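You operate a simulated robot arm through the tools that you are given. There is no shell and no other tool. Be economical: measure what you need, move in short steps, check, and stop when the job is done.

Carry out the task below with a simulated two-armed robot. There is one attempt and no reset: what you move stays moved.

Task
Put the green-capped bottle on the top of the parts cabinet. Put the black-handled lance on the top of the grey locker. Switch the refractometer rocker off. Shut the lower drawer of the lab bench. Take the yellow tape roll and leave it on top of the blue box. Put the tall green-capped bottle on top of the fuses box. Put the steel cap from the shelf under the square tank on the top of the side bench. Pick up the ribbed yellow filter with one hand, pass it to the other hand and put it on the top of the parts cabinet. Do these in any order. Set down upright: green-capped bottle, tall green-capped bottle.

Only the result counts: the job must be done as asked and must still hold three seconds after the hand-in. Knocking over, shifting, dropping, spilling or breaking anything else fails it. Lids that push on must go on centred and level and be pressed home; caps that screw on are set level and turned clockwise until they are tight.

Robot
Two 7-joint arms with two-finger parallel grippers on one trunk, on a base that drives. Base frame: it is fixed to the floor where the robot stands at the start and does not move with it; the origin is under the middle of the robot, x ahead of it, y to its left, z up; the surface under the hand at the start is at about z = 863. Lengths are in mm, angles in degrees, forces in N, time in s.
The left shoulder is at the start at [20, 113, 1322], the right one opposite. With the tool pointing down near the work surface each hand reaches from about 100 to 580 mm from the robot's upright axis, wherever it stands, measured 20 degrees to its own side. Places, roughly: black-handled lance (6x6x20 cm) [500, -500, 900]; blue box [-4250, 3500, 750]; fuses box [-1500, 4500, 500]; green-capped bottle (6x6x14 cm) [500, 0, 900]; lower drawer of the lab bench [600, 2400, 500]; refractometer rocker [800, 1700, 1000]; ribbed yellow filter (4x4x11 cm) [-5300, -2100, 900]; steel cap (8x8x6 cm) [-4900, 0, 400]; tall green-capped bottle (6x5x15 cm) [-4000, 3500, 1200]; top of the grey locker (29x22 cm) [440, 260, 1160]; top of the parts cabinet (25x51 cm) [-3860, -2380, 900]; top of the side bench [-5700, -2100, 900]; yellow tape roll (6x6x2 cm) [-1300, 4500, 500]. Payload 1.57 kg a hand.
Tool frame (each hand has its own): the origin (TCP) lies between the finger pads and is the grasp point; the fingertips stand 30 mm ahead of it; z points along the fingers, y is the line along which they close. The gripper opens to 80 mm. The fingers are 17 mm wide and 12 mm thick; the gripper's body (40 by 82 mm) begins 80 mm behind the TCP.
Orientation is told as [roll, pitch, yaw] about the base's x, y, z axes, in that order, counted from this pose: with the fingers straight down and closing along the base's y, the tool's x points along the base's -x, its y along +y and its z along -z.

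Tools
- The arms move only by the tool step_arm. It takes "left_targets", "right_targets" or both (then of equal length, played together; a hand with none holds still); each is a list of rows, each a list of 7 numbers: the shift along the base's x, y, z in mm, then the turn, a rotation vector about the base's x, y, z in rad, then the closure, from 0 (fully open) to 1 (shut). In form: [[dx, dy, dz, rx, ry, rz, gripper], ...]. A call has 1 to 12 rows; each row is the pose to reach, as a shift and turn from the pose commanded when the call began. Each row takes 0.2 s and may step no farther than 50 mm and 8.6 degrees from the row before; otherwise, or with a gripper value out of range, the whole call is refused. Where a pose cannot be reached the arm comes as near as it can. A force on the tool above 40 N (or 10 N above the force at the start of the call, whichever is more), or a blocked arm, ends the call early, and 0.2 s more pass. Each finger travels about 45 mm/s and halts on what it meets, pressing with about 36 N; the grip force reading is that of the motor and also rises with nothing between the fingers. The clock runs only during rows and for 0.2 s after the last one: add rows that repeat a pose to give the fingers time. The reply holds the time, the measured pose of the TCP, the force on the tool along the base axes, the opening and the grip force, in the units named above and with some noise, with the torque about the TCP (base axes, N m) and any sound that the robot's microphone picked up.
- Cameras (640 x 400 px; columns grow to the right, rows downward): "scene" is now at [104.1, -12.6, 1470.2]; the picture's right is [-0.14, -0.99, 0.00], its down [-0.34, 0.05, -0.94] and it looks along [0.93, -0.13, -0.35] (base axes); focal length 214 px, centre (320, 200). "left" rides on the left gripper at [72, 7, -122] in its tool frame; the picture's right is [-0.09, 1.00, 0.00], its down [-0.84, -0.08, -0.54] and it looks along [-0.54, -0.05, 0.84] (tool axes); focal length 238 px, centre (320, 200). "right" rides on the right gripper at [72, -7, -122] in its tool frame; the picture's right is [0.09, 1.00, 0.00], its down [-0.84, 0.08, -0.54] and it looks along [-0.54, 0.05, 0.84] (tool axes); focal length 238 px, centre (320, 200). There is no depth. A picture from a camera that has moved, and an enlarged one, comes with that camera's place and axes in the base frame and with its lens.
- camera(camera): a new picture of that camera. It takes no simulated time.
- lift_body(by): slides the trunk up (or, below 0, down) by that many mm; the arms and the scene camera ride with it, the base frame stays. It gives what a move gives, with no picture.
- drive_base(legs): drives the robot by 1 to 6 legs, each [ahead, left, turn to the left] in mm, mm and degrees, along the robot's own axes; the way and the turn of a leg run together, so that a leg with both is an arc; at most 1500 mm and 180 degrees a leg. The arms and the cameras ride along, it lands a little off, and it stops where it bumps. It gives what a move gives.
- aim_head(pan, tilt): turns the head with the scene camera to pan (to the left, within 80 degrees either way) and tilt (down, from -29 to 69), counted from straight ahead of the robot. It gives what a move gives.
- inspect(camera, box): a new picture of the part [left, top, right, bottom] of that camera's present view, enlarged. It takes no simulated time.
- hand_in(): hands the job in; it is judged then, once.

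Go step by step. Nothing tells you exact positions but the pictures and the camera data: compare them with the known pose of the tool, close in by small moves and look again before you grip or let go. The budget is 217 turns and 212 pictures, counting those below and the enlarged ones. Unless the task says otherwise, let go and move clear before handing in, and close with one line.

The tools are called after "Request:" as name(argument=value, ...) on one line, values as JSON. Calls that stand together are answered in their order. step_arm: Moves the arms, as the interface text tells. Its arguments: {"type":"object","properties":{"left_targets":{"type":"array"},"right_targets":{"type":"array"}},"required":[]} The other tools are called the same way: lift_body (by) slides the trunk up or down; drive_base (legs) drives the base; aim_head (pan, tilt) turns the head that bears the scene camera; camera (camera) takes a picture; inspect (camera, box) takes an enlarged picture of a part of a camera's view; hand_in () hands the job in.

At the start:

```text
clock: 0.0
left_tcp_pos: [466.9, 127.2, 1389.6]
left_orientation: [0.0, 0.0, 0.1]
left_wrist_force: [-0.5, 0.5, 0.2]
left_moment: [-0.04, 0.0, -0.03]
left_grip_width: 80.3
left_grip_force: 0.0
right_tcp_pos: [337.3, -216.3, 1458.9]
right_orientation: [0.0, 0.0, 0.0]
right_wrist_force: [-0.6, 0.5, 0.9]
right_moment: [0.0, -0.01, 0.01]
right_grip_width: 79.9
right_grip_force: 0.0
trunk travel left (down, up): [-375.0, 195.0]
robot x, y, heading: [3.8, 2.0, -0.2]
head pan, tilt: [-8.0, 20.3]
```

scene: 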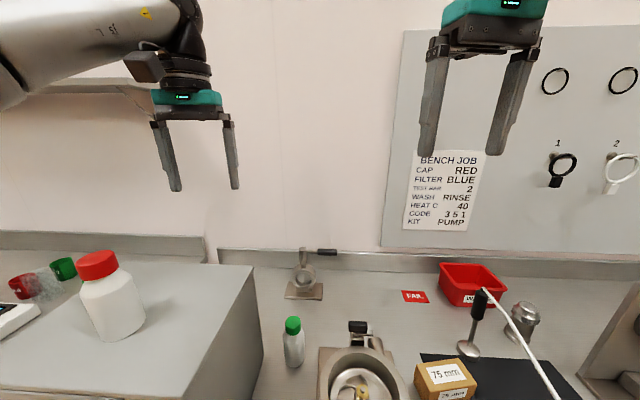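
right: 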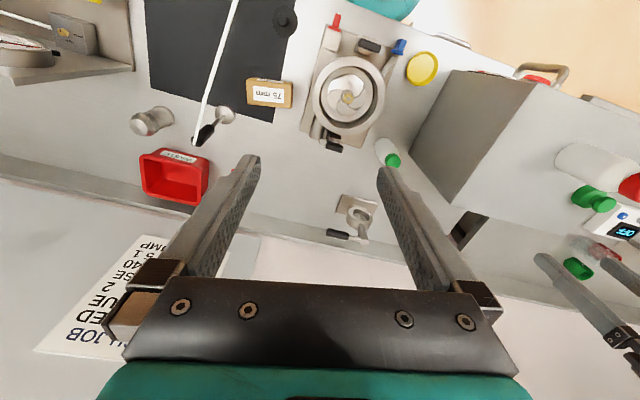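
left: 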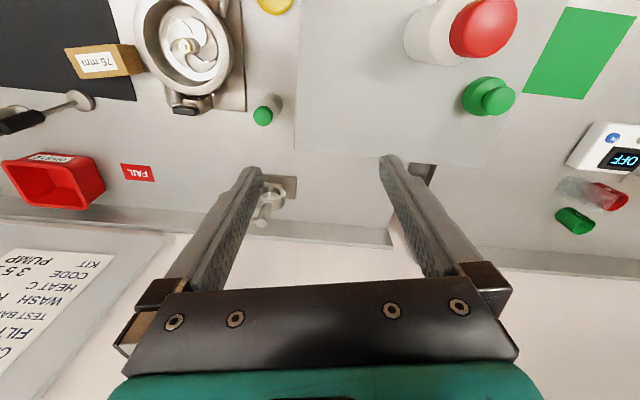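

I see a bench ahead with the small green-capped bottle, the black-handled lance at right and the grey locker at left. I'll look around first.

Request:
aim_head(pan=-25, tilt=45)

Request:
camera(camera="scene")

Request:
aim_head(pan=35, tilt=40)

Request:
camera(camera="scene")

```text
clock: 0.9
left_tcp_pos: [466.7, 126.3, 1390.7]
left_orientation: [0.1, -0.1, 0.2]
left_wrist_force: [1.0, 0.1, 0.3]
left_moment: [-0.04, 0.01, -0.01]
left_grip_width: 80.0
left_grip_force: 0.1
right_tcp_pos: [338.2, -216.6, 1459.3]
right_orientation: [0.0, 0.1, 0.0]
right_wrist_force: [-0.8, 0.4, 0.0]
right_moment: [-0.03, 0.0, 0.0]
right_grip_width: 80.1
right_grip_force: 0.2
trunk travel left (down, up): [-375.0, 195.0]
robot x, y, heading: [0.9, -4.4, 0.0]
head pan, tilt: [-25.0, 45.0]
```

```text
208 pictures are left
camera scene: at [85.6, -34.0, 1432.1], right [-0.42, -0.91, 0.0], down [-0.64, 0.3, -0.71], along [0.64, -0.3, -0.71], focal length 214 px, centre (320, 200)
```

scene: 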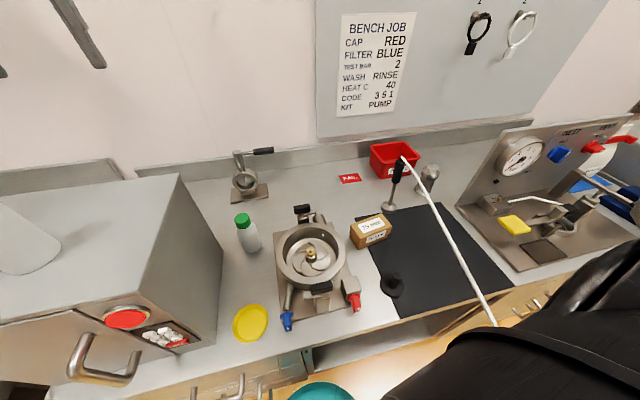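

```text
clock: 2.2
left_tcp_pos: [467.9, 127.5, 1390.9]
left_orientation: [0.1, 0.0, 0.1]
left_wrist_force: [-0.7, -0.2, -0.4]
left_moment: [-0.04, -0.01, 0.01]
left_grip_width: 80.0
left_grip_force: 0.1
right_tcp_pos: [338.9, -216.6, 1459.3]
right_orientation: [0.1, 0.0, 0.0]
right_wrist_force: [0.2, 0.8, -0.8]
right_moment: [0.02, -0.03, -0.01]
right_grip_width: 80.1
right_grip_force: 0.0
trunk travel left (down, up): [-375.0, 195.0]
robot x, y, heading: [-2.2, -0.3, 0.1]
head pan, tilt: [35.0, 40.0]
```

```text
207 pictures are left
camera scene: at [81.6, 49.0, 1439.3], right [0.57, -0.82, 0.0], down [-0.53, -0.37, -0.77], along [0.63, 0.44, -0.64], focal length 214 px, centre (320, 200)
```

scene: 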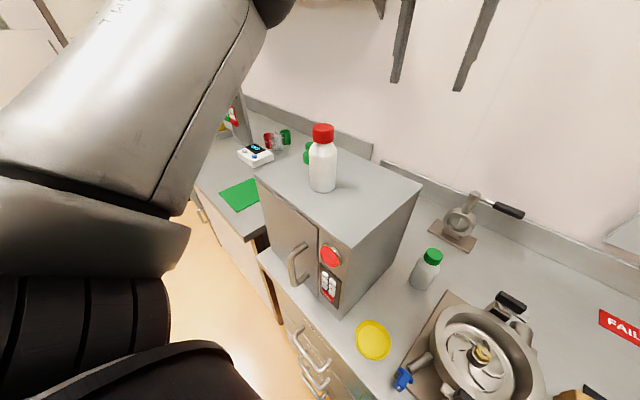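

I'll zoom on the lance and its hose, then the locker top.

Request:
inspect(camera="left", box=[300, 0, 640, 250])

Request:
aim_head(pan=-45, tilt=38)

Request:
camera(camera="scene")

Request:
inspect(camera="scene", box=[160, 80, 400, 230])

```text
1.60 times, centred on (470, 125) of left
camera zoom: at [396.3, 133.7, 1512.7], right [0.09, 1.0, 0.0], down [0.84, -0.08, 0.54], along [0.54, -0.05, -0.84], focal length 381 px, centre (80, 320)
```

zoom: 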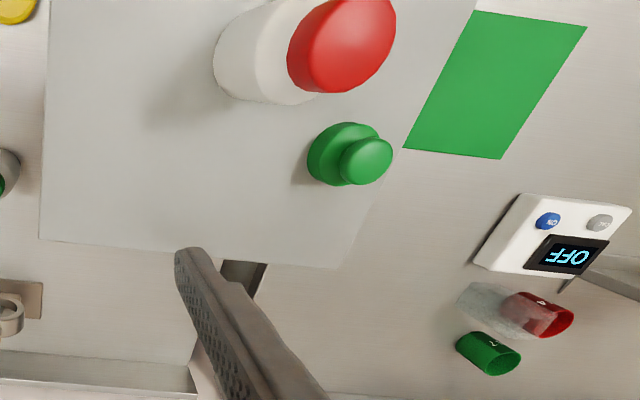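

```text
clock: 3.7
left_tcp_pos: [466.6, 126.5, 1389.1]
left_orientation: [0.0, 0.0, 0.1]
left_wrist_force: [-0.5, 0.5, -0.3]
left_moment: [0.0, -0.01, -0.04]
left_grip_width: 80.0
left_grip_force: 0.0
right_tcp_pos: [337.8, -216.3, 1458.2]
right_orientation: [0.0, 0.0, 0.0]
right_wrist_force: [-0.5, 0.2, 0.6]
right_moment: [-0.02, -0.02, 0.03]
right_grip_width: 79.8
right_grip_force: 0.0
trunk travel left (down, up): [-375.0, 195.0]
robot x, y, heading: [0.8, 0.5, -0.0]
head pan, tilt: [-45.0, 38.0]
```

```text
205 pictures are left
camera scene: at [73.0, -60.7, 1442.3], right [-0.71, -0.71, 0.0], down [-0.44, 0.43, -0.79], along [0.56, -0.56, -0.62], focal length 214 px, centre (320, 200)
```

scene: 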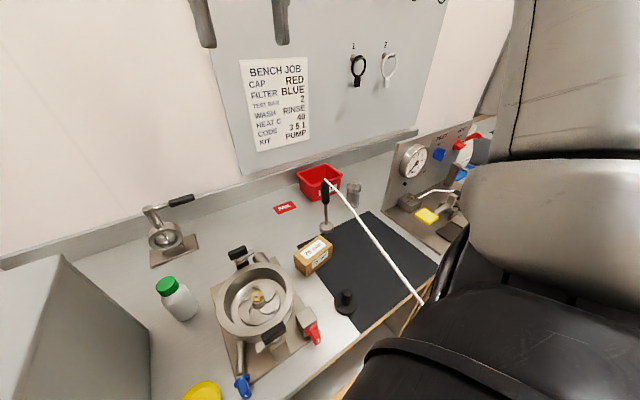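

```text
2.67 times, centred on (280, 155) of scene
camera zoom: at [73.0, -60.7, 1442.3], right [-0.71, -0.71, 0.0], down [-0.44, 0.43, -0.79], along [0.56, -0.56, -0.62], focal length 572 px, centre (427, 320)
```

zoom: 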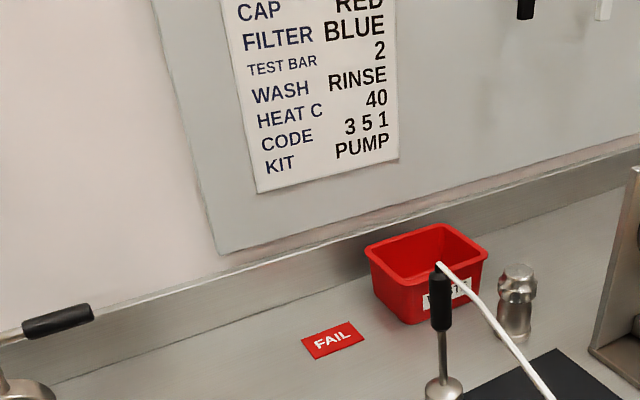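

The lance stands at about [463,-483] with a white hose from its top running to the right front. I'll drive right about 290 to bring it within the right hand's ideal reach and look at the hose.

Request:
drive_base(legs=[[0, -290, 0]])

Request:
camera(camera="scene")

Request:
camera(camera="right")

```text
clock: 5.7
left_tcp_pos: [443.0, -158.3, 1389.3]
left_orientation: [-0.1, 0.0, 0.2]
left_wrist_force: [-0.3, -0.2, -0.1]
left_moment: [0.01, 0.01, 0.0]
left_grip_width: 80.0
left_grip_force: 0.2
right_tcp_pos: [313.2, -502.5, 1459.7]
right_orientation: [0.1, 0.0, -0.1]
right_wrist_force: [-0.1, 0.6, 0.1]
right_moment: [0.02, 0.03, -0.01]
right_grip_width: 80.0
right_grip_force: 0.0
trunk travel left (down, up): [-375.0, 195.0]
robot x, y, heading: [-26.2, -283.7, 0.4]
head pan, tilt: [-45.0, 38.0]
```

```text
203 pictures are left
camera scene: at [48.6, -345.8, 1442.3], right [-0.71, -0.71, 0.0], down [-0.44, 0.44, -0.79], along [0.56, -0.56, -0.62], focal length 214 px, centre (320, 200)
```

scene: 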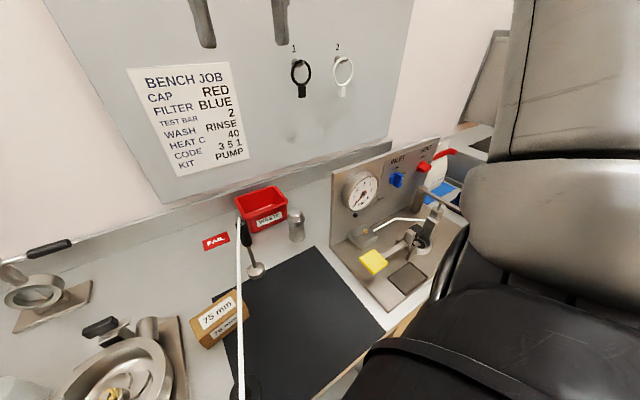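

```text
202 pictures are left
camera right: at [241.5, -506.7, 1581.3], right [-0.09, 1.0, 0.0], down [0.84, 0.08, 0.54], along [0.54, 0.05, -0.84], focal length 238 px, centre (320, 200)
```

right: 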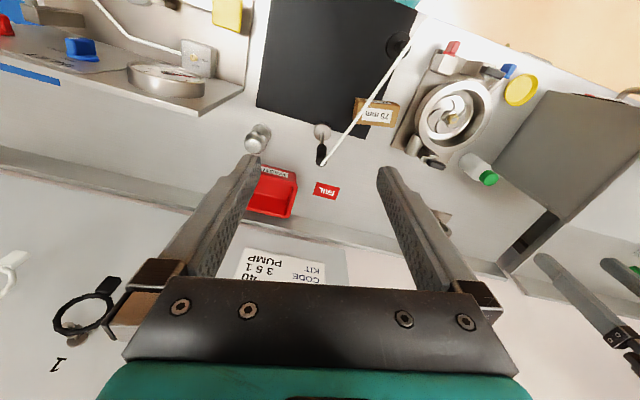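

The hose runs from the lance top to a black fitting near the mat's front edge; I zoom to see it.

Request:
inspect(camera="right", box=[230, 0, 470, 190])

Request:
aim_head(pan=-10, tilt=60)

Request:
camera(camera="scene")

```text
2.11 times, centred on (350, 95) of right
camera zoom: at [241.5, -506.7, 1581.3], right [-0.09, 1.0, 0.0], down [0.84, 0.08, 0.54], along [0.54, 0.05, -0.84], focal length 502 px, centre (257, 421)
```

zoom: 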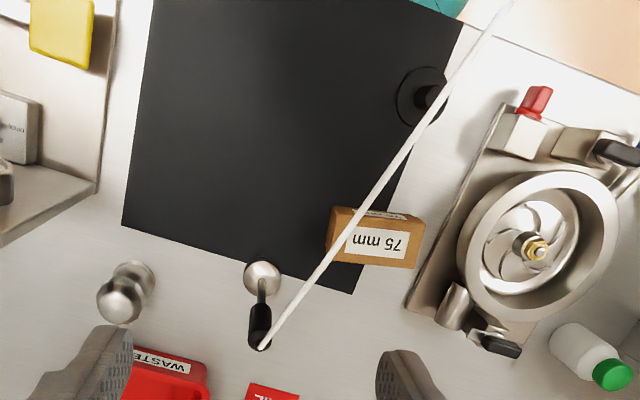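

```text
clock: 6.7
left_tcp_pos: [442.8, -157.7, 1389.7]
left_orientation: [0.0, 0.1, 0.1]
left_wrist_force: [0.6, 0.7, 0.8]
left_moment: [0.04, -0.03, -0.03]
left_grip_width: 79.8
left_grip_force: 0.0
right_tcp_pos: [313.1, -499.6, 1460.1]
right_orientation: [0.0, 0.1, 0.0]
right_wrist_force: [0.4, -0.3, -0.9]
right_moment: [-0.02, 0.02, -0.01]
right_grip_width: 80.0
right_grip_force: 0.1
trunk travel left (down, up): [-375.0, 195.0]
robot x, y, heading: [-22.7, -281.6, 0.1]
head pan, tilt: [-10.0, 60.0]
```

```text
200 pictures are left
camera scene: at [53.6, -295.8, 1412.6], right [-0.17, -0.98, 0.0], down [-0.85, 0.15, -0.5], along [0.49, -0.09, -0.87], focal length 214 px, centre (320, 200)
```

scene: 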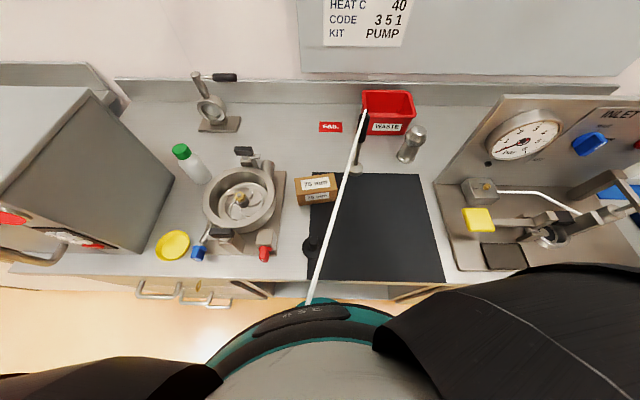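

The hose runs almost level from the lance top toward where I now stand, so I can't see its other end. I'll back away to look at it.

Request:
drive_base(legs=[[-450, 0, 0]])

Request:
aim_head(pan=0, tilt=35)

Request:
camera(camera="scene")

```text
clock: 9.4
left_tcp_pos: [-8.1, -157.6, 1390.4]
left_orientation: [0.0, 0.0, 0.2]
left_wrist_force: [0.2, -0.2, -0.2]
left_moment: [0.03, -0.04, -0.02]
left_grip_width: 80.1
left_grip_force: 0.1
right_tcp_pos: [-136.5, -499.9, 1459.4]
right_orientation: [-0.1, 0.1, 0.1]
right_wrist_force: [-0.2, -0.4, 0.3]
right_moment: [0.0, -0.03, 0.03]
right_grip_width: 80.1
right_grip_force: 0.0
trunk travel left (down, up): [-375.0, 195.0]
robot x, y, heading: [-476.8, -283.0, 0.0]
head pan, tilt: [-10.0, 60.0]
```

```text
clock: 10.3
left_tcp_pos: [-8.1, -157.3, 1390.6]
left_orientation: [0.0, 0.0, 0.2]
left_wrist_force: [0.4, 0.0, 0.1]
left_moment: [0.04, -0.02, 0.0]
left_grip_width: 79.8
left_grip_force: 0.0
right_tcp_pos: [-135.0, -500.1, 1459.1]
right_orientation: [0.0, 0.0, 0.1]
right_wrist_force: [-0.2, -0.2, -0.4]
right_moment: [0.02, -0.02, 0.02]
right_grip_width: 79.8
right_grip_force: 0.1
trunk travel left (down, up): [-375.0, 195.0]
robot x, y, heading: [-475.4, -282.8, 0.1]
head pan, tilt: [0.0, 35.0]
```

```text
199 pictures are left
camera scene: at [-374.4, -284.5, 1446.8], right [0.0, -1.0, 0.0], down [-0.57, 0.0, -0.82], along [0.82, 0.0, -0.57], focal length 214 px, centre (320, 200)
```

scene: 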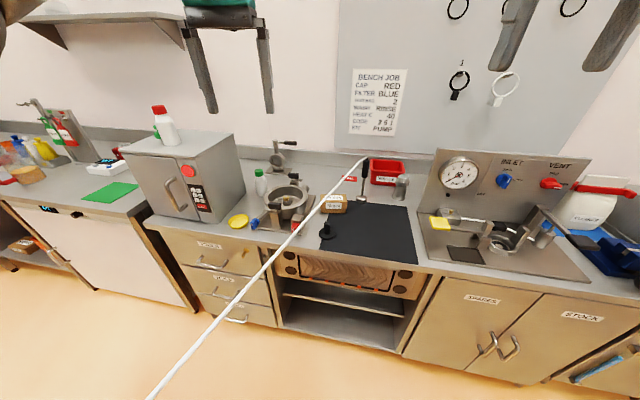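

The hose is a long straight line leading past my left side; I'll look left to find its anchor.

Request:
aim_head(pan=80, tilt=25)

Request:
camera(camera="scene")

Request:
aim_head(pan=-80, tilt=15)

Request:
camera(camera="scene")

```text
clock: 11.9
left_tcp_pos: [-7.7, -158.4, 1391.9]
left_orientation: [0.0, -0.1, 0.2]
left_wrist_force: [0.8, -0.7, -0.6]
left_moment: [-0.01, 0.02, -0.02]
left_grip_width: 80.1
left_grip_force: 0.1
right_tcp_pos: [-136.5, -500.2, 1458.6]
right_orientation: [0.0, 0.0, 0.0]
right_wrist_force: [-0.6, 0.2, 0.3]
right_moment: [0.02, -0.02, -0.02]
right_grip_width: 79.9
right_grip_force: 0.2
trunk travel left (down, up): [-375.0, 195.0]
robot x, y, heading: [-476.5, -284.7, -0.0]
head pan, tilt: [80.0, 25.0]
```

```text
198 pictures are left
camera scene: at [-446.5, -193.9, 1462.6], right [0.98, -0.17, 0.0], down [-0.07, -0.42, -0.91], along [0.16, 0.89, -0.42], focal length 214 px, centre (320, 200)
```

scene: 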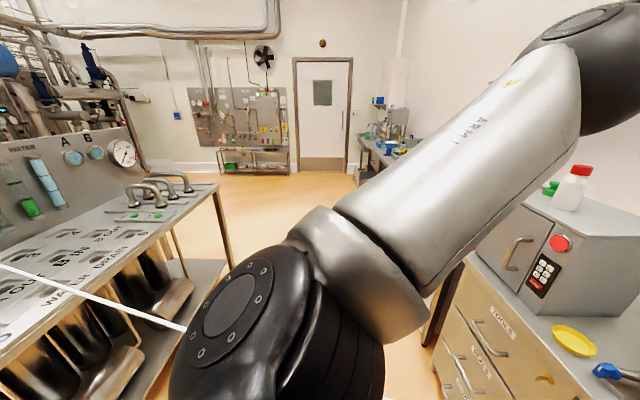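

```text
clock: 14.3
left_tcp_pos: [-8.2, -158.3, 1390.8]
left_orientation: [0.0, -0.1, 0.1]
left_wrist_force: [0.0, -0.7, 1.0]
left_moment: [-0.04, 0.02, -0.01]
left_grip_width: 79.9
left_grip_force: 0.1
right_tcp_pos: [-136.1, -500.5, 1459.3]
right_orientation: [0.0, 0.0, 0.1]
right_wrist_force: [0.4, 0.0, -0.3]
right_moment: [0.03, 0.01, 0.02]
right_grip_width: 79.9
right_grip_force: 0.0
trunk travel left (down, up): [-375.0, 195.0]
robot x, y, heading: [-475.0, -282.3, 0.4]
head pan, tilt: [-80.0, 15.0]
```

```text
197 pictures are left
camera scene: at [-446.0, -376.6, 1478.9], right [-0.98, -0.18, 0.0], down [-0.05, 0.25, -0.97], along [0.17, -0.95, -0.26], focal length 214 px, centre (320, 200)
```

scene: 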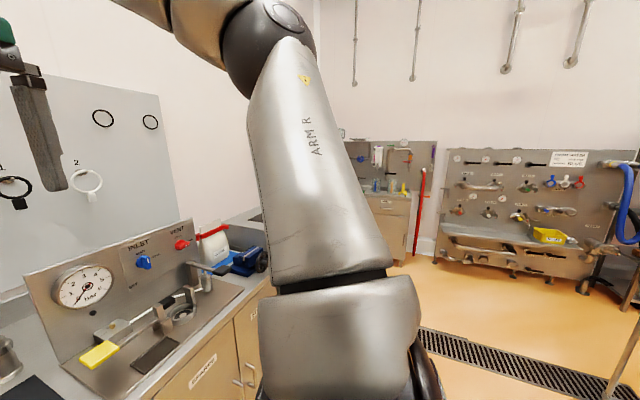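

The hose leads away to the island behind, so moving the lance to the locker only gives it slack. I drive back and bring the right hand above the lance.

Request:
drive_base(legs=[[470, 0, 0]])

Request:
step_arm(right_targets=[[40, 10, -20, 0, 0, 0, 0], [80, 15, -50, 0, 0, 0, 0], [115, 20, -90, 0, 0, 0, 0], [130, 24, -140, 0, 0, 0, 0], [130, 24, -190, 0, 0, 0, 0], [130, 24, -220, 0, 0, 0, 0]])

Request:
camera(camera="right")

Request:
aim_head(pan=-25, tilt=35)

Request:
camera(camera="scene")

```text
clock: 17.1
left_tcp_pos: [441.5, -155.7, 1390.0]
left_orientation: [-0.1, 0.0, 0.1]
left_wrist_force: [0.5, -0.1, 0.2]
left_moment: [0.01, -0.05, -0.02]
left_grip_width: 80.3
left_grip_force: 0.1
right_tcp_pos: [313.7, -499.0, 1460.4]
right_orientation: [0.1, 0.0, 0.0]
right_wrist_force: [-0.3, 0.8, -0.1]
right_moment: [-0.01, -0.05, -0.02]
right_grip_width: 79.9
right_grip_force: 0.1
trunk travel left (down, up): [-375.0, 195.0]
robot x, y, heading: [-23.3, -286.1, 0.2]
head pan, tilt: [-80.0, 15.0]
stopped in leg 1: the robot was blocked; the commanded pose is now the measured one
```

```text
refused: row 2 steps farther than a row can; nothing moved
```

```text
196 pictures are left
camera right: at [240.8, -504.2, 1581.2], right [-0.09, 1.0, 0.0], down [0.84, 0.08, 0.54], along [0.54, 0.05, -0.84], focal length 238 px, centre (320, 200)
```

right: 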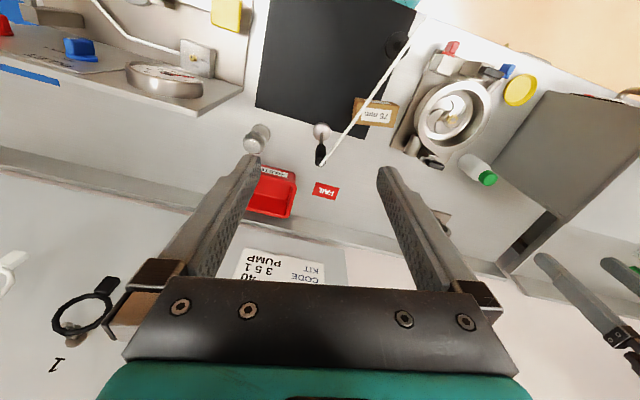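

```text
clock: 18.4
left_tcp_pos: [443.5, -156.1, 1388.9]
left_orientation: [0.0, 0.1, 0.2]
left_wrist_force: [0.0, -0.3, -0.5]
left_moment: [-0.02, -0.01, 0.01]
left_grip_width: 79.9
left_grip_force: 0.1
right_tcp_pos: [314.8, -498.5, 1458.3]
right_orientation: [0.0, 0.1, 0.0]
right_wrist_force: [0.3, -0.4, 0.5]
right_moment: [0.01, -0.03, -0.01]
right_grip_width: 80.1
right_grip_force: 0.0
trunk travel left (down, up): [-375.0, 195.0]
robot x, y, heading: [-27.3, -280.8, -0.1]
head pan, tilt: [-25.0, 35.0]
```

```text
195 pictures are left
camera scene: at [68.1, -319.6, 1446.9], right [-0.42, -0.91, 0.0], down [-0.52, 0.24, -0.82], along [0.74, -0.35, -0.57], focal length 214 px, centre (320, 200)
```

scene: 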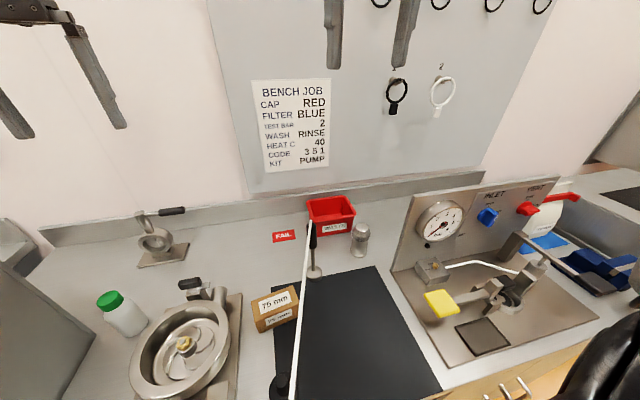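

Base stops at x≈-25 against the bench. The lance stands at about (462,-480), handle z 985–1080. I bring the right hand above it.

Request:
step_arm(right_targets=[[20, 3, -40, 0, 0, 0, 0], [40, 6, -80, 0, 0, 0, 0], [60, 8, -120, 0, 0, 0, 0], [80, 10, -160, 0, 0, 0, 0], [105, 13, -200, 0, 0, 0, 0], [130, 16, -240, 0, 0, 0, 0], [148, 19, -275, 0, 0, 0, 0]])

Request:
camera(camera="right")

Request:
camera(camera="scene")

```text
clock: 20.0
left_tcp_pos: [444.5, -155.4, 1388.9]
left_orientation: [0.0, 0.2, 0.2]
left_wrist_force: [0.7, 0.8, -0.4]
left_moment: [0.01, 0.01, -0.01]
left_grip_width: 80.0
left_grip_force: 0.1
right_tcp_pos: [463.4, -479.8, 1182.1]
right_orientation: [0.1, 0.1, 0.0]
right_wrist_force: [0.5, 0.5, 0.3]
right_moment: [-0.01, -0.04, -0.05]
right_grip_width: 80.1
right_grip_force: 0.0
trunk travel left (down, up): [-375.0, 195.0]
robot x, y, heading: [-22.5, -282.0, 0.2]
head pan, tilt: [-25.0, 35.0]
```

```text
194 pictures are left
camera right: at [391.8, -485.5, 1304.2], right [-0.09, 1.0, 0.0], down [0.84, 0.08, 0.54], along [0.54, 0.05, -0.84], focal length 238 px, centre (320, 200)
```

right: 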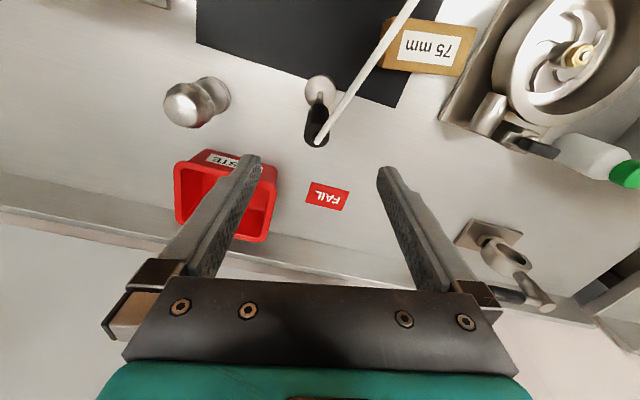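

```text
193 pictures are left
camera scene: at [69.0, -319.6, 1446.8], right [-0.42, -0.91, 0.0], down [-0.52, 0.24, -0.82], along [0.74, -0.35, -0.57], focal length 214 px, centre (320, 200)
```

scene: 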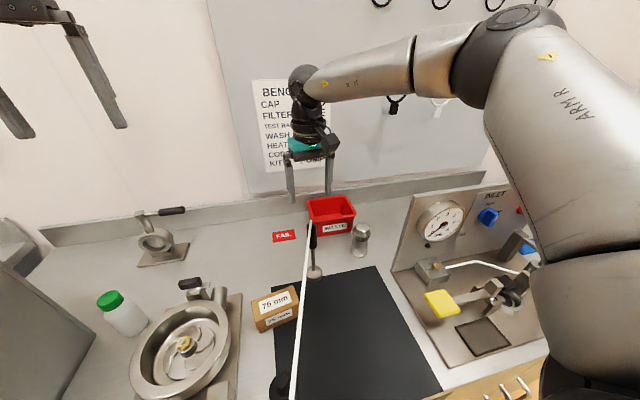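

Alignment is good; I descend and grip the handle.

Request:
step_arm(right_targets=[[2, -1, -45, 0, 0, 0, 0], [3, -2, -90, 0, 0, 0, 0], [3, -2, -140, 0, 0, 0, 0], [3, -2, -140, 0, 0, 0, 0.5], [3, -2, -140, 0, 0, 0, 0.9], [3, -2, -140, 0, 0, 0, 1], [3, -2, -140, 0, 0, 0, 1], [3, -2, -140, 0, 0, 0, 1]])

Request:
camera(camera="right")

```text
clock: 21.8
left_tcp_pos: [442.8, -155.1, 1389.7]
left_orientation: [0.1, 0.1, 0.2]
left_wrist_force: [0.1, 0.2, 0.1]
left_moment: [-0.01, -0.02, -0.01]
left_grip_width: 80.2
left_grip_force: 0.1
right_tcp_pos: [442.7, -493.7, 1058.4]
right_orientation: [0.0, 0.0, 0.2]
right_wrist_force: [-0.3, 0.0, 0.4]
right_moment: [-0.03, 0.02, -0.03]
right_grip_width: 0.1
right_grip_force: 12.6
right hand out of reach, approached as far as the arm can: row 2, 3, 4, 5, 6, 7, 8
trunk travel left (down, up): [-375.0, 195.0]
robot x, y, heading: [-23.6, -282.3, 0.3]
head pan, tilt: [-25.0, 35.0]
```

```text
192 pictures are left
camera right: at [370.8, -500.0, 1179.8], right [-0.09, 1.0, 0.0], down [0.84, 0.08, 0.54], along [0.54, 0.05, -0.84], focal length 238 px, centre (320, 200)
```

right: 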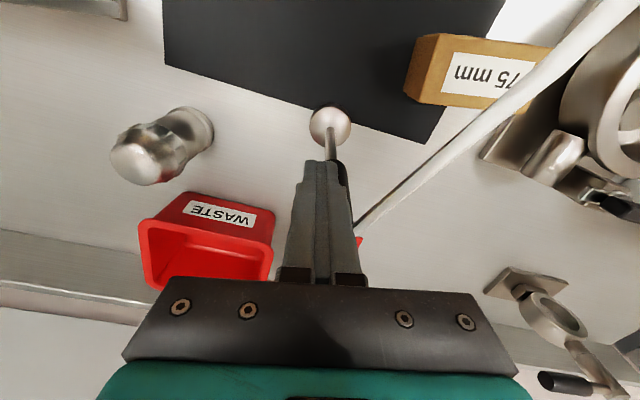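

The hand fell short: the arm can't reach that low and far with the trunk this high. I back off, raise the hand, lower the trunk and retry.

Request:
step_arm(right_targets=[[-25, 14, 20, 0, 0, 0, 1], [-35, 14, 60, 0, 0, 0, 0.7], [-35, 14, 105, 0, 0, 0, 0], [-35, 14, 150, 0, 0, 0, 0], [-35, 14, 195, 0, 0, 0, 0], [-25, 14, 240, 0, 0, 0, 0], [-5, 14, 285, 0, 0, 0, 0], [5, 14, 330, 0, 0, 0, 0]])

Request:
lift_body(by=-200)

Request:
camera(camera="right")

```text
clock: 23.6
left_tcp_pos: [439.3, -153.1, 1391.5]
left_orientation: [-0.1, -0.1, 0.2]
left_wrist_force: [-1.0, -0.4, 0.5]
left_moment: [0.02, -0.08, -0.03]
left_grip_width: 80.1
left_grip_force: 0.0
right_tcp_pos: [425.5, -491.1, 1378.0]
right_orientation: [0.0, -0.2, -0.1]
right_wrist_force: [-0.1, -0.2, 0.2]
right_moment: [-0.02, -0.1, -0.02]
right_grip_width: 79.9
right_grip_force: 0.0
right hand out of reach, approached as far as the arm can: row 8
trunk travel left (down, up): [-375.0, 195.0]
robot x, y, heading: [-26.5, -281.6, 0.0]
head pan, tilt: [-25.0, 35.0]
```

```text
clock: 25.7
left_tcp_pos: [442.9, -156.0, 1189.2]
left_orientation: [0.0, 0.1, 0.2]
left_wrist_force: [0.0, 0.6, -0.4]
left_moment: [0.0, -0.02, 0.01]
left_grip_width: 79.8
left_grip_force: 0.1
right_tcp_pos: [430.7, -491.7, 1174.4]
right_orientation: [0.1, -0.2, 0.0]
right_wrist_force: [-0.5, -0.1, -0.5]
right_moment: [-0.01, -0.01, 0.0]
right_grip_width: 79.9
right_grip_force: 0.1
trunk travel left (down, up): [-175.0, 395.0]
robot x, y, heading: [-22.4, -281.1, 0.2]
head pan, tilt: [-25.0, 35.0]
```

```text
191 pictures are left
camera right: at [358.1, -497.3, 1297.5], right [-0.09, 1.0, 0.0], down [0.84, 0.08, 0.54], along [0.54, 0.05, -0.84], focal length 238 px, centre (320, 200)
```

right: 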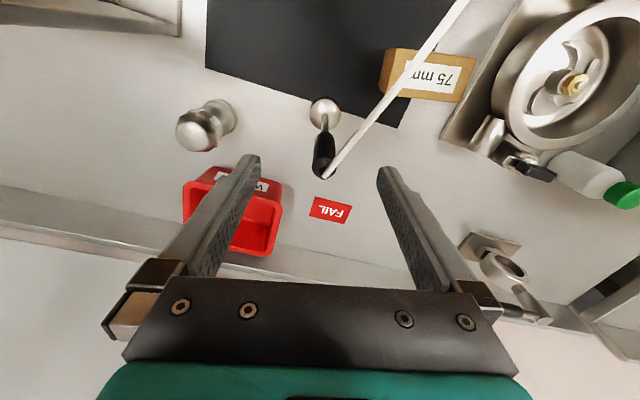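

Lance has not moved, top at (467,-482,1080). I move over it, descend and grip.

Request:
step_arm(right_targets=[[35, 9, 0, 0, 0, 0, 0], [35, 9, -45, 0, 0, 0, 0], [35, 9, -90, 0, 0, 0, 0], [35, 9, -135, 0, 0, 0, 0], [35, 9, -135, 0, 0, 0, 0]])

Request:
camera(camera="right")

```text
clock: 26.9
left_tcp_pos: [442.8, -154.7, 1188.2]
left_orientation: [0.0, 0.1, 0.2]
left_wrist_force: [-0.2, 0.3, 0.2]
left_moment: [-0.01, -0.01, -0.02]
left_grip_width: 80.2
left_grip_force: 0.1
right_tcp_pos: [465.1, -481.7, 1039.8]
right_orientation: [0.2, -0.1, 0.0]
right_wrist_force: [0.5, 1.0, 0.1]
right_moment: [0.0, 0.0, -0.02]
right_grip_width: 80.0
right_grip_force: 0.1
right hand out of reach, approached as far as the arm can: row 1, 2
trunk travel left (down, up): [-175.0, 395.0]
robot x, y, heading: [-24.3, -284.8, 0.3]
head pan, tilt: [-25.0, 35.0]
```

```text
190 pictures are left
camera right: at [392.7, -488.5, 1161.9], right [-0.09, 1.0, 0.0], down [0.84, 0.08, 0.54], along [0.54, 0.05, -0.84], focal length 238 px, centre (320, 200)
```

right: 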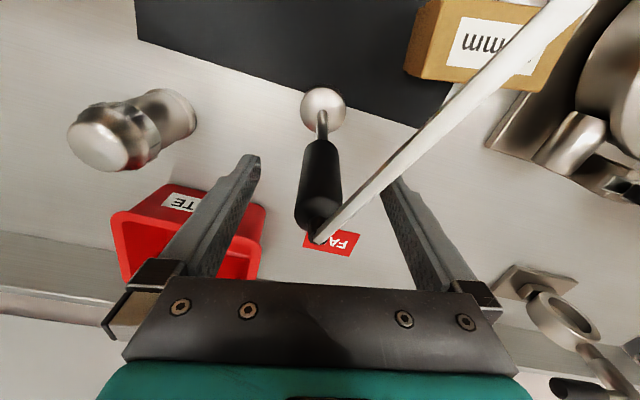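

The handle is between the fingers; I close and lift a little.

Request:
step_arm(right_targets=[[0, -1, 0, 0, 0, 0, 0.4], [0, -1, 0, 0, 0, 0, 0.9], [0, -1, 0, 0, 0, 0, 1], [0, -1, 0, 0, 0, 0, 1], [0, -1, 0, 0, 0, 0, 1], [0, -1, 25, 0, 0, 0, 1], [0, -1, 50, 0, 0, 0, 1]])

Request:
camera(camera="right")

```text
clock: 28.5
left_tcp_pos: [444.4, -156.2, 1188.6]
left_orientation: [-0.1, 0.1, 0.2]
left_wrist_force: [-0.7, 0.4, 0.3]
left_moment: [0.01, -0.01, 0.02]
left_grip_width: 80.0
left_grip_force: 0.1
right_tcp_pos: [464.8, -483.4, 1090.7]
right_orientation: [0.1, 0.0, 0.0]
right_wrist_force: [0.3, 0.0, -3.1]
right_moment: [0.01, 0.0, 0.03]
right_grip_width: 26.6
right_grip_force: 36.5
trunk travel left (down, up): [-175.0, 395.0]
robot x, y, heading: [-24.5, -283.9, 0.3]
head pan, tilt: [-25.0, 35.0]
```

```text
189 pictures are left
camera right: at [393.3, -489.9, 1212.1], right [-0.09, 1.0, 0.0], down [0.84, 0.08, 0.54], along [0.54, 0.05, -0.84], focal length 238 px, centre (320, 200)
```

right: 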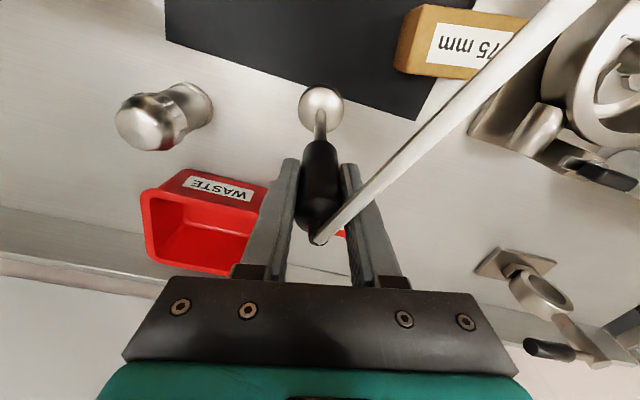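

The lance is held with its foot about 172 below the TCP. I raise the trunk 300 and drive left so that a free spot on the locker's right part (about 465,165) is in reach of the right hand.

Request:
lift_body(by=300)

Request:
drive_base(legs=[[-15, 0, 0], [0, 600, 0]])

Request:
aim_head(pan=-10, tilt=45)

Request:
camera(camera="scene")

Request:
camera(camera="right")

```text
clock: 31.5
left_tcp_pos: [443.8, -154.9, 1490.1]
left_orientation: [0.1, 0.1, 0.2]
left_wrist_force: [-0.6, 0.8, 0.2]
left_moment: [0.01, 0.0, 0.01]
left_grip_width: 80.0
left_grip_force: 0.0
right_tcp_pos: [464.9, -483.4, 1389.1]
right_orientation: [0.2, 0.0, 0.0]
right_wrist_force: [0.4, 0.6, -3.0]
right_moment: [0.02, -0.02, 0.02]
right_grip_width: 26.5
right_grip_force: 36.1
trunk travel left (down, up): [-475.0, 95.0]
robot x, y, heading: [-26.6, -283.5, -0.1]
head pan, tilt: [-25.0, 35.0]
```

```text
clock: 35.3
left_tcp_pos: [429.4, 441.6, 1487.9]
left_orientation: [0.0, 0.2, -0.1]
left_wrist_force: [-0.4, 0.7, 0.0]
left_moment: [-0.03, 0.03, -0.02]
left_grip_width: 79.8
left_grip_force: 0.0
right_tcp_pos: [449.5, 112.5, 1391.2]
right_orientation: [0.1, 0.0, -0.2]
right_wrist_force: [0.0, -0.6, -3.9]
right_moment: [0.0, -0.01, 0.01]
right_grip_width: 26.2
right_grip_force: 36.1
trunk travel left (down, up): [-475.0, 95.0]
robot x, y, heading: [-38.6, 317.8, -0.2]
head pan, tilt: [-25.0, 35.0]
```

```text
clock: 36.1
left_tcp_pos: [429.6, 440.5, 1488.7]
left_orientation: [-0.1, 0.1, 0.0]
left_wrist_force: [-0.6, -0.1, -0.3]
left_moment: [-0.03, 0.03, 0.02]
left_grip_width: 80.1
left_grip_force: 0.1
right_tcp_pos: [450.5, 113.2, 1390.2]
right_orientation: [0.1, -0.1, -0.1]
right_wrist_force: [0.7, -0.2, -4.1]
right_moment: [0.01, -0.06, 0.04]
right_grip_width: 26.5
right_grip_force: 35.9
trunk travel left (down, up): [-475.0, 95.0]
robot x, y, heading: [-34.4, 312.7, -0.1]
head pan, tilt: [-10.0, 45.0]
```

```text
188 pictures are left
camera scene: at [53.8, 300.8, 1532.1], right [-0.18, -0.98, 0.0], down [-0.7, 0.12, -0.71], along [0.7, -0.12, -0.71], focal length 214 px, centre (320, 200)
```

scene: 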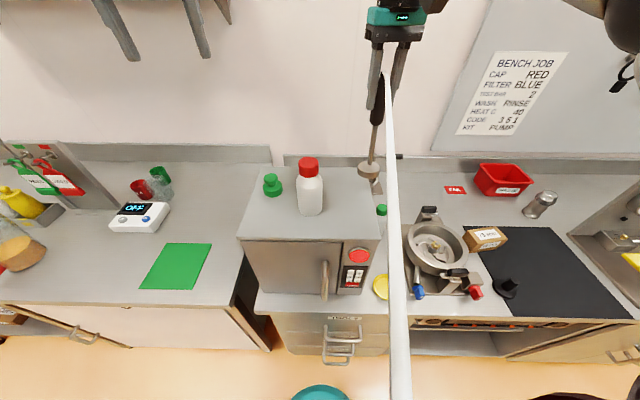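

```text
187 pictures are left
camera right: at [377.8, 106.5, 1512.1], right [-0.09, 1.0, 0.0], down [0.84, 0.07, 0.54], along [0.54, 0.05, -0.84], focal length 238 px, centre (320, 200)
```

right: 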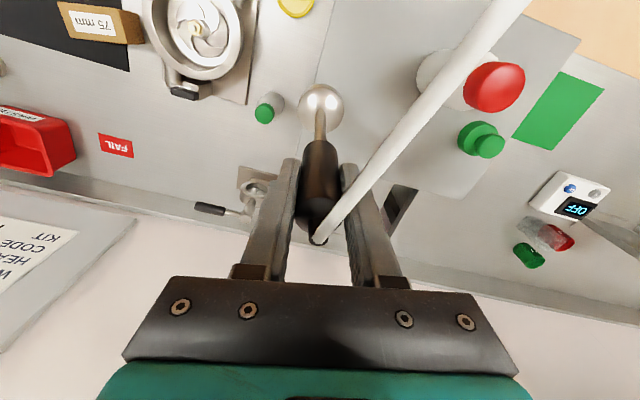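

Locker top spans roughly (283,137),(336,425),(580,370),(527,80); the red bottle is at (390,264), stopper at (475,361). I move the lance over (460,160) and lower it gently.

Request:
step_arm(right_targets=[[5, 24, 0, 0, 0, 0, 1], [10, 48, 0, 0, 0, 0, 1], [10, 48, -25, 0, 0, 0, 1], [10, 48, -45, 0, 0, 0, 1], [10, 48, -45, 0, 0, 0, 1]])

Request:
camera(camera="right")

Request:
inspect(camera="scene", box=[220, 60, 460, 260])

```text
clock: 37.3
left_tcp_pos: [429.4, 441.0, 1488.5]
left_orientation: [0.0, 0.1, 0.0]
left_wrist_force: [0.4, 0.3, 0.3]
left_moment: [0.01, -0.01, -0.03]
left_grip_width: 79.7
left_grip_force: 0.0
right_tcp_pos: [443.5, 149.9, 1341.6]
right_orientation: [0.2, -0.1, -0.2]
right_wrist_force: [-0.2, -0.6, -4.4]
right_moment: [-0.02, -0.01, 0.03]
right_grip_width: 26.3
right_grip_force: 36.0
right hand out of reach, approached as far as the arm can: row 1, 2, 3, 4, 5
trunk travel left (down, up): [-475.0, 95.0]
robot x, y, heading: [-36.1, 315.8, -0.1]
head pan, tilt: [-10.0, 45.0]
```

```text
186 pictures are left
camera right: at [371.3, 143.7, 1463.5], right [-0.09, 1.0, 0.0], down [0.84, 0.07, 0.54], along [0.54, 0.05, -0.84], focal length 238 px, centre (320, 200)
```

right: 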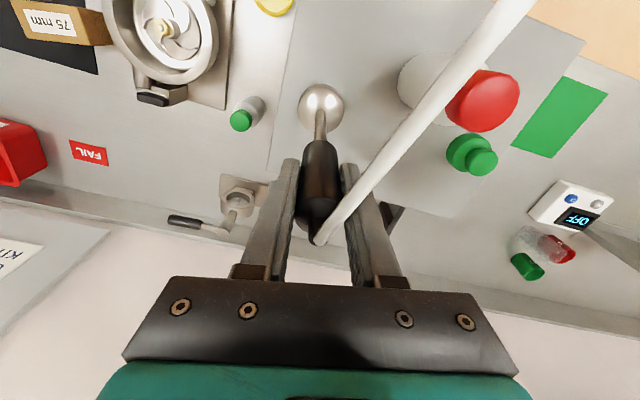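

```text
2.00 times, centred on (340, 160) of scene
camera zoom: at [53.9, 301.1, 1532.0], right [-0.18, -0.98, 0.0], down [-0.7, 0.12, -0.71], along [0.7, -0.12, -0.71], focal length 429 px, centre (280, 280)
```

zoom: 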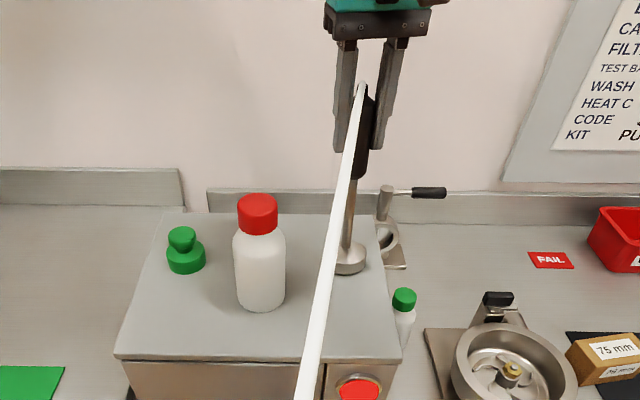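

Now about 9 mm above the locker top at (443,150); lowering gently to contact.

Request:
step_arm(right_targets=[[-8, 0, -5, 0, 0, 0, 1], [-8, 0, -9, 0, 0, 0, 1], [-8, 0, -9, 0, 0, 0, 1]])

Request:
inspect(camera="scene", box=[280, 100, 400, 220])

```text
clock: 38.1
left_tcp_pos: [426.5, 441.9, 1490.2]
left_orientation: [0.0, 0.0, 0.0]
left_wrist_force: [-0.6, -1.0, -0.5]
left_moment: [-0.01, -0.01, 0.0]
left_grip_width: 80.0
left_grip_force: 0.0
right_tcp_pos: [433.3, 150.5, 1337.4]
right_orientation: [0.2, -0.3, -0.2]
right_wrist_force: [-1.7, -1.0, 27.3]
right_moment: [-0.16, -0.46, -0.03]
right_grip_width: 25.8
right_grip_force: 35.7
trunk travel left (down, up): [-475.0, 95.0]
robot x, y, heading: [-41.5, 315.5, -0.2]
head pan, tilt: [-10.0, 45.0]
```

```text
3.33 times, centred on (340, 160) of scene
camera zoom: at [50.8, 301.6, 1532.5], right [-0.18, -0.98, 0.0], down [-0.69, 0.12, -0.71], along [0.7, -0.12, -0.71], focal length 715 px, centre (253, 333)
```

zoom: 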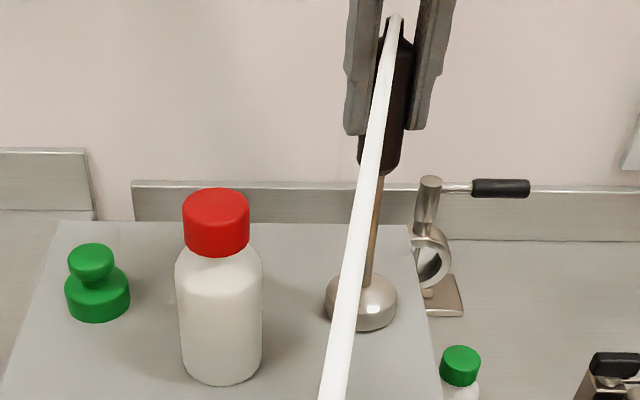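

Contact is made. I ease up, open partly, and raise the hand clear.

Request:
step_arm(right_targets=[[0, 0, 2, 0, 0, 0, 1], [0, 0, 3, 0, 0, 0, 1], [0, 0, 3, 0, 0, 0, 0.8], [0, 0, 3, 0, 0, 0, 0.4], [0, 0, 3, 0, 0, 0, 0.3], [0, 0, 3, 0, 0, 0, 0.3]])

Request:
step_arm(right_targets=[[0, 0, 20, 0, 0, 0, 0.3], [0, 0, 60, 0, 0, 0, 0.3], [-2, 0, 100, 0, 0, 0, 0.3], [-4, 0, 135, 0, 0, 0, 0.3]])

Request:
camera(camera="scene")

```text
clock: 39.5
left_tcp_pos: [428.6, 441.3, 1489.9]
left_orientation: [0.0, 0.1, -0.1]
left_wrist_force: [0.0, -0.4, -0.2]
left_moment: [0.0, 0.04, -0.02]
left_grip_width: 80.0
left_grip_force: 0.0
right_tcp_pos: [435.9, 149.8, 1336.2]
right_orientation: [0.1, 0.0, -0.2]
right_wrist_force: [-0.7, -0.7, 0.4]
right_moment: [0.02, -0.02, -0.02]
right_grip_width: 56.1
right_grip_force: 0.0
trunk travel left (down, up): [-475.0, 95.0]
robot x, y, heading: [-38.6, 315.5, -0.2]
head pan, tilt: [-10.0, 45.0]
```

```text
clock: 40.5
left_tcp_pos: [429.1, 441.2, 1489.8]
left_orientation: [0.0, 0.2, 0.0]
left_wrist_force: [0.4, -0.4, 0.4]
left_moment: [-0.03, -0.01, -0.05]
left_grip_width: 80.0
left_grip_force: 0.1
right_tcp_pos: [408.4, 134.9, 1459.4]
right_orientation: [0.2, -0.2, -0.2]
right_wrist_force: [0.0, 0.1, 1.3]
right_moment: [0.0, -0.04, -0.02]
right_grip_width: 55.9
right_grip_force: 0.0
right hand out of reach, approached as far as the arm can: row 2, 3, 4
trunk travel left (down, up): [-475.0, 95.0]
robot x, y, heading: [-38.3, 314.5, -0.0]
head pan, tilt: [-10.0, 45.0]
```

```text
183 pictures are left
camera scene: at [52.7, 302.1, 1532.1], right [-0.18, -0.98, 0.0], down [-0.7, 0.12, -0.71], along [0.7, -0.12, -0.71], focal length 214 px, centre (320, 200)
```

scene: 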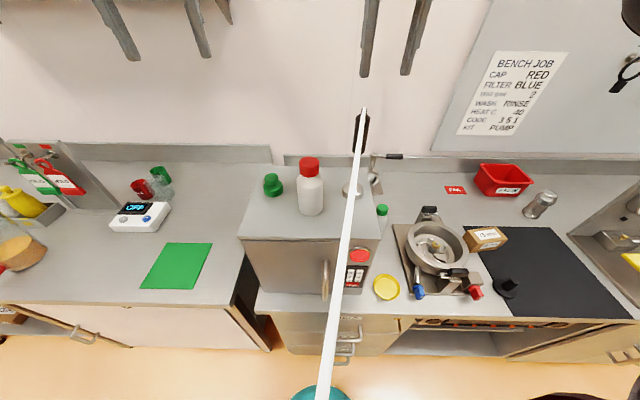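

The lance stands on the locker. Next the green-capped bottle near (511,6); I shift right with the right hand over it and lower the trunk.

Request:
drive_base(legs=[[0, -155, 0], [40, 0, 0]])

Request:
lift_body(by=-300)

Request:
camera(camera="right")

Request:
camera(camera="scene")

```text
clock: 42.5
left_tcp_pos: [462.5, 287.3, 1488.4]
left_orientation: [0.0, 0.1, 0.0]
left_wrist_force: [0.2, 0.2, 0.2]
left_moment: [0.03, 0.01, 0.01]
left_grip_width: 80.0
left_grip_force: 0.0
right_tcp_pos: [443.5, -20.9, 1458.4]
right_orientation: [0.2, -0.2, -0.1]
right_wrist_force: [0.0, -0.2, 0.6]
right_moment: [0.04, 0.02, -0.03]
right_grip_width: 55.9
right_grip_force: 0.0
trunk travel left (down, up): [-475.0, 95.0]
robot x, y, heading: [-5.9, 161.4, -0.0]
head pan, tilt: [-10.0, 45.0]
stopped in leg 2: the robot was blocked; the commanded pose is now the measured one
```

```text
clock: 44.8
left_tcp_pos: [461.1, 288.0, 1237.0]
left_orientation: [-0.2, -1.3, 0.1]
left_wrist_force: [-0.6, -0.7, 8.9]
left_moment: [0.42, -0.03, 0.05]
left_grip_width: 79.5
left_grip_force: 0.1
right_tcp_pos: [440.6, -20.2, 1195.7]
right_orientation: [0.2, -0.2, -0.1]
right_wrist_force: [0.5, -0.2, -0.3]
right_moment: [0.0, 0.04, 0.01]
right_grip_width: 55.9
right_grip_force: 0.0
trunk travel left (down, up): [-213.0, 357.0]
robot x, y, heading: [-8.3, 160.0, -0.2]
head pan, tilt: [-10.0, 45.0]
stopped: the force on the tool passed its limit at 60 N (the readings are from after the stop); the commanded pose is now the measured one
```

```text
182 pictures are left
camera right: at [368.7, -26.2, 1318.5], right [-0.09, 1.0, 0.0], down [0.84, 0.07, 0.54], along [0.54, 0.05, -0.84], focal length 238 px, centre (320, 200)
```

right: 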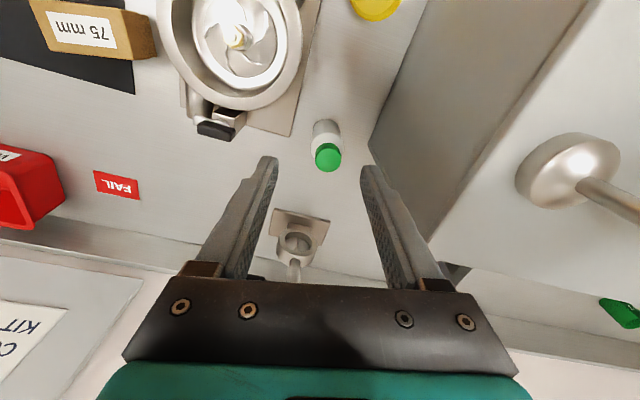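

```text
181 pictures are left
camera scene: at [85.5, 147.1, 1270.1], right [-0.18, -0.98, 0.0], down [-0.7, 0.12, -0.71], along [0.7, -0.12, -0.71], focal length 214 px, centre (320, 200)
```

scene: 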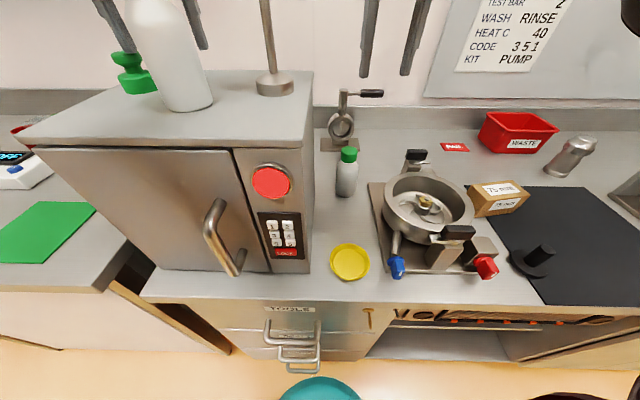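

My left hand came down on something on the locker while lowering; I check with the left camera before moving.

Request:
camera(camera="left")

Request:
inspect(camera="scene", box=[60, 0, 300, 150])

```text
180 pictures are left
camera left: at [387.4, 294.8, 1357.3], right [0.09, 1.0, 0.0], down [0.82, -0.07, 0.56], along [0.56, -0.05, -0.83], focal length 238 px, centre (320, 200)
```

left: 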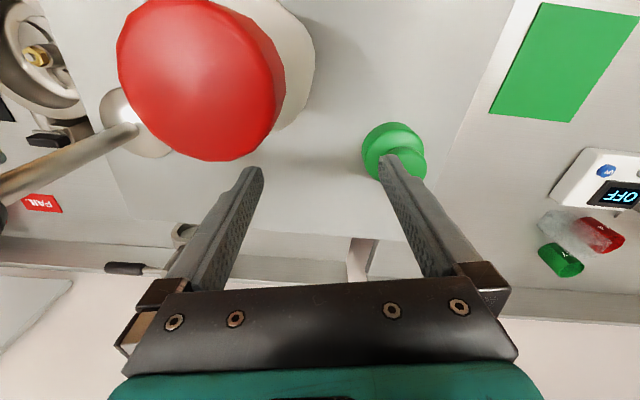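

```text
2.67 times, centred on (180, 75) of scene
camera zoom: at [85.5, 147.1, 1270.1], right [-0.18, -0.98, 0.0], down [-0.7, 0.12, -0.71], along [0.7, -0.12, -0.71], focal length 572 px, centre (693, 533)
```

zoom: 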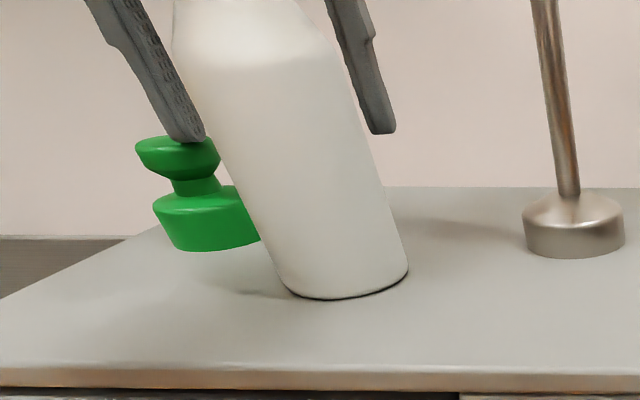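

The left finger rests on top of the green stopper; I raise straight up and compare its position.

Request:
lift_body(by=190)

Request:
camera(camera="left")

Request:
camera(camera="scene")

```text
clock: 46.9
left_tcp_pos: [461.5, 287.1, 1425.3]
left_orientation: [-0.1, -1.0, 0.1]
left_wrist_force: [0.0, -0.7, -0.2]
left_moment: [-0.02, 0.0, -0.01]
left_grip_width: 80.1
left_grip_force: 0.1
right_tcp_pos: [442.5, -20.9, 1386.3]
right_orientation: [0.1, -0.1, -0.1]
right_wrist_force: [-0.2, -1.1, 0.4]
right_moment: [0.01, 0.0, 0.0]
right_grip_width: 56.2
right_grip_force: 0.1
trunk travel left (down, up): [-403.0, 167.0]
robot x, y, heading: [-7.9, 159.9, -0.3]
head pan, tilt: [-10.0, 45.0]
```

```text
178 pictures are left
camera left: at [388.5, 294.7, 1546.2], right [0.09, 1.0, 0.0], down [0.83, -0.07, 0.56], along [0.56, -0.05, -0.83], focal length 238 px, centre (320, 200)
```

left: 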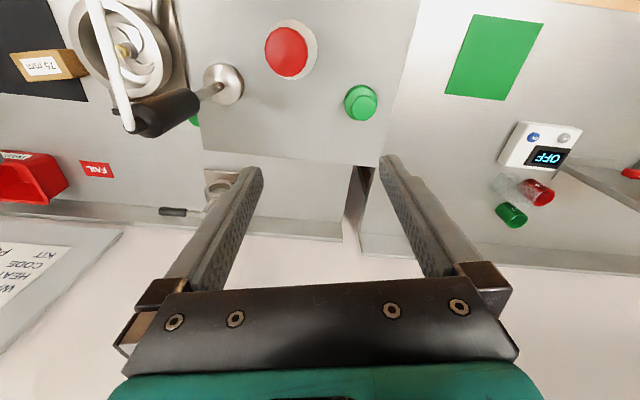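

```text
177 pictures are left
camera scene: at [85.9, 147.0, 1460.4], right [-0.18, -0.98, 0.0], down [-0.7, 0.12, -0.71], along [0.7, -0.12, -0.71], focal length 214 px, centre (320, 200)
```

scene: 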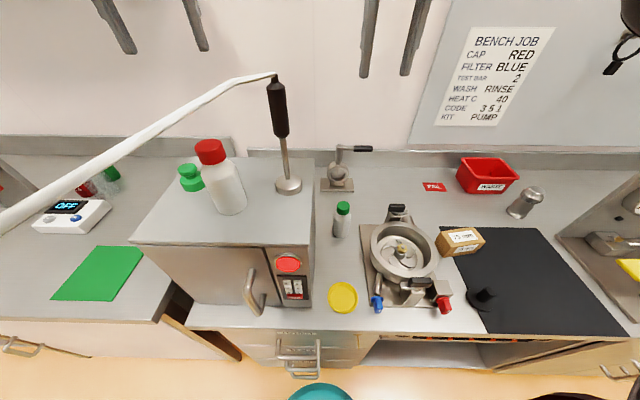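

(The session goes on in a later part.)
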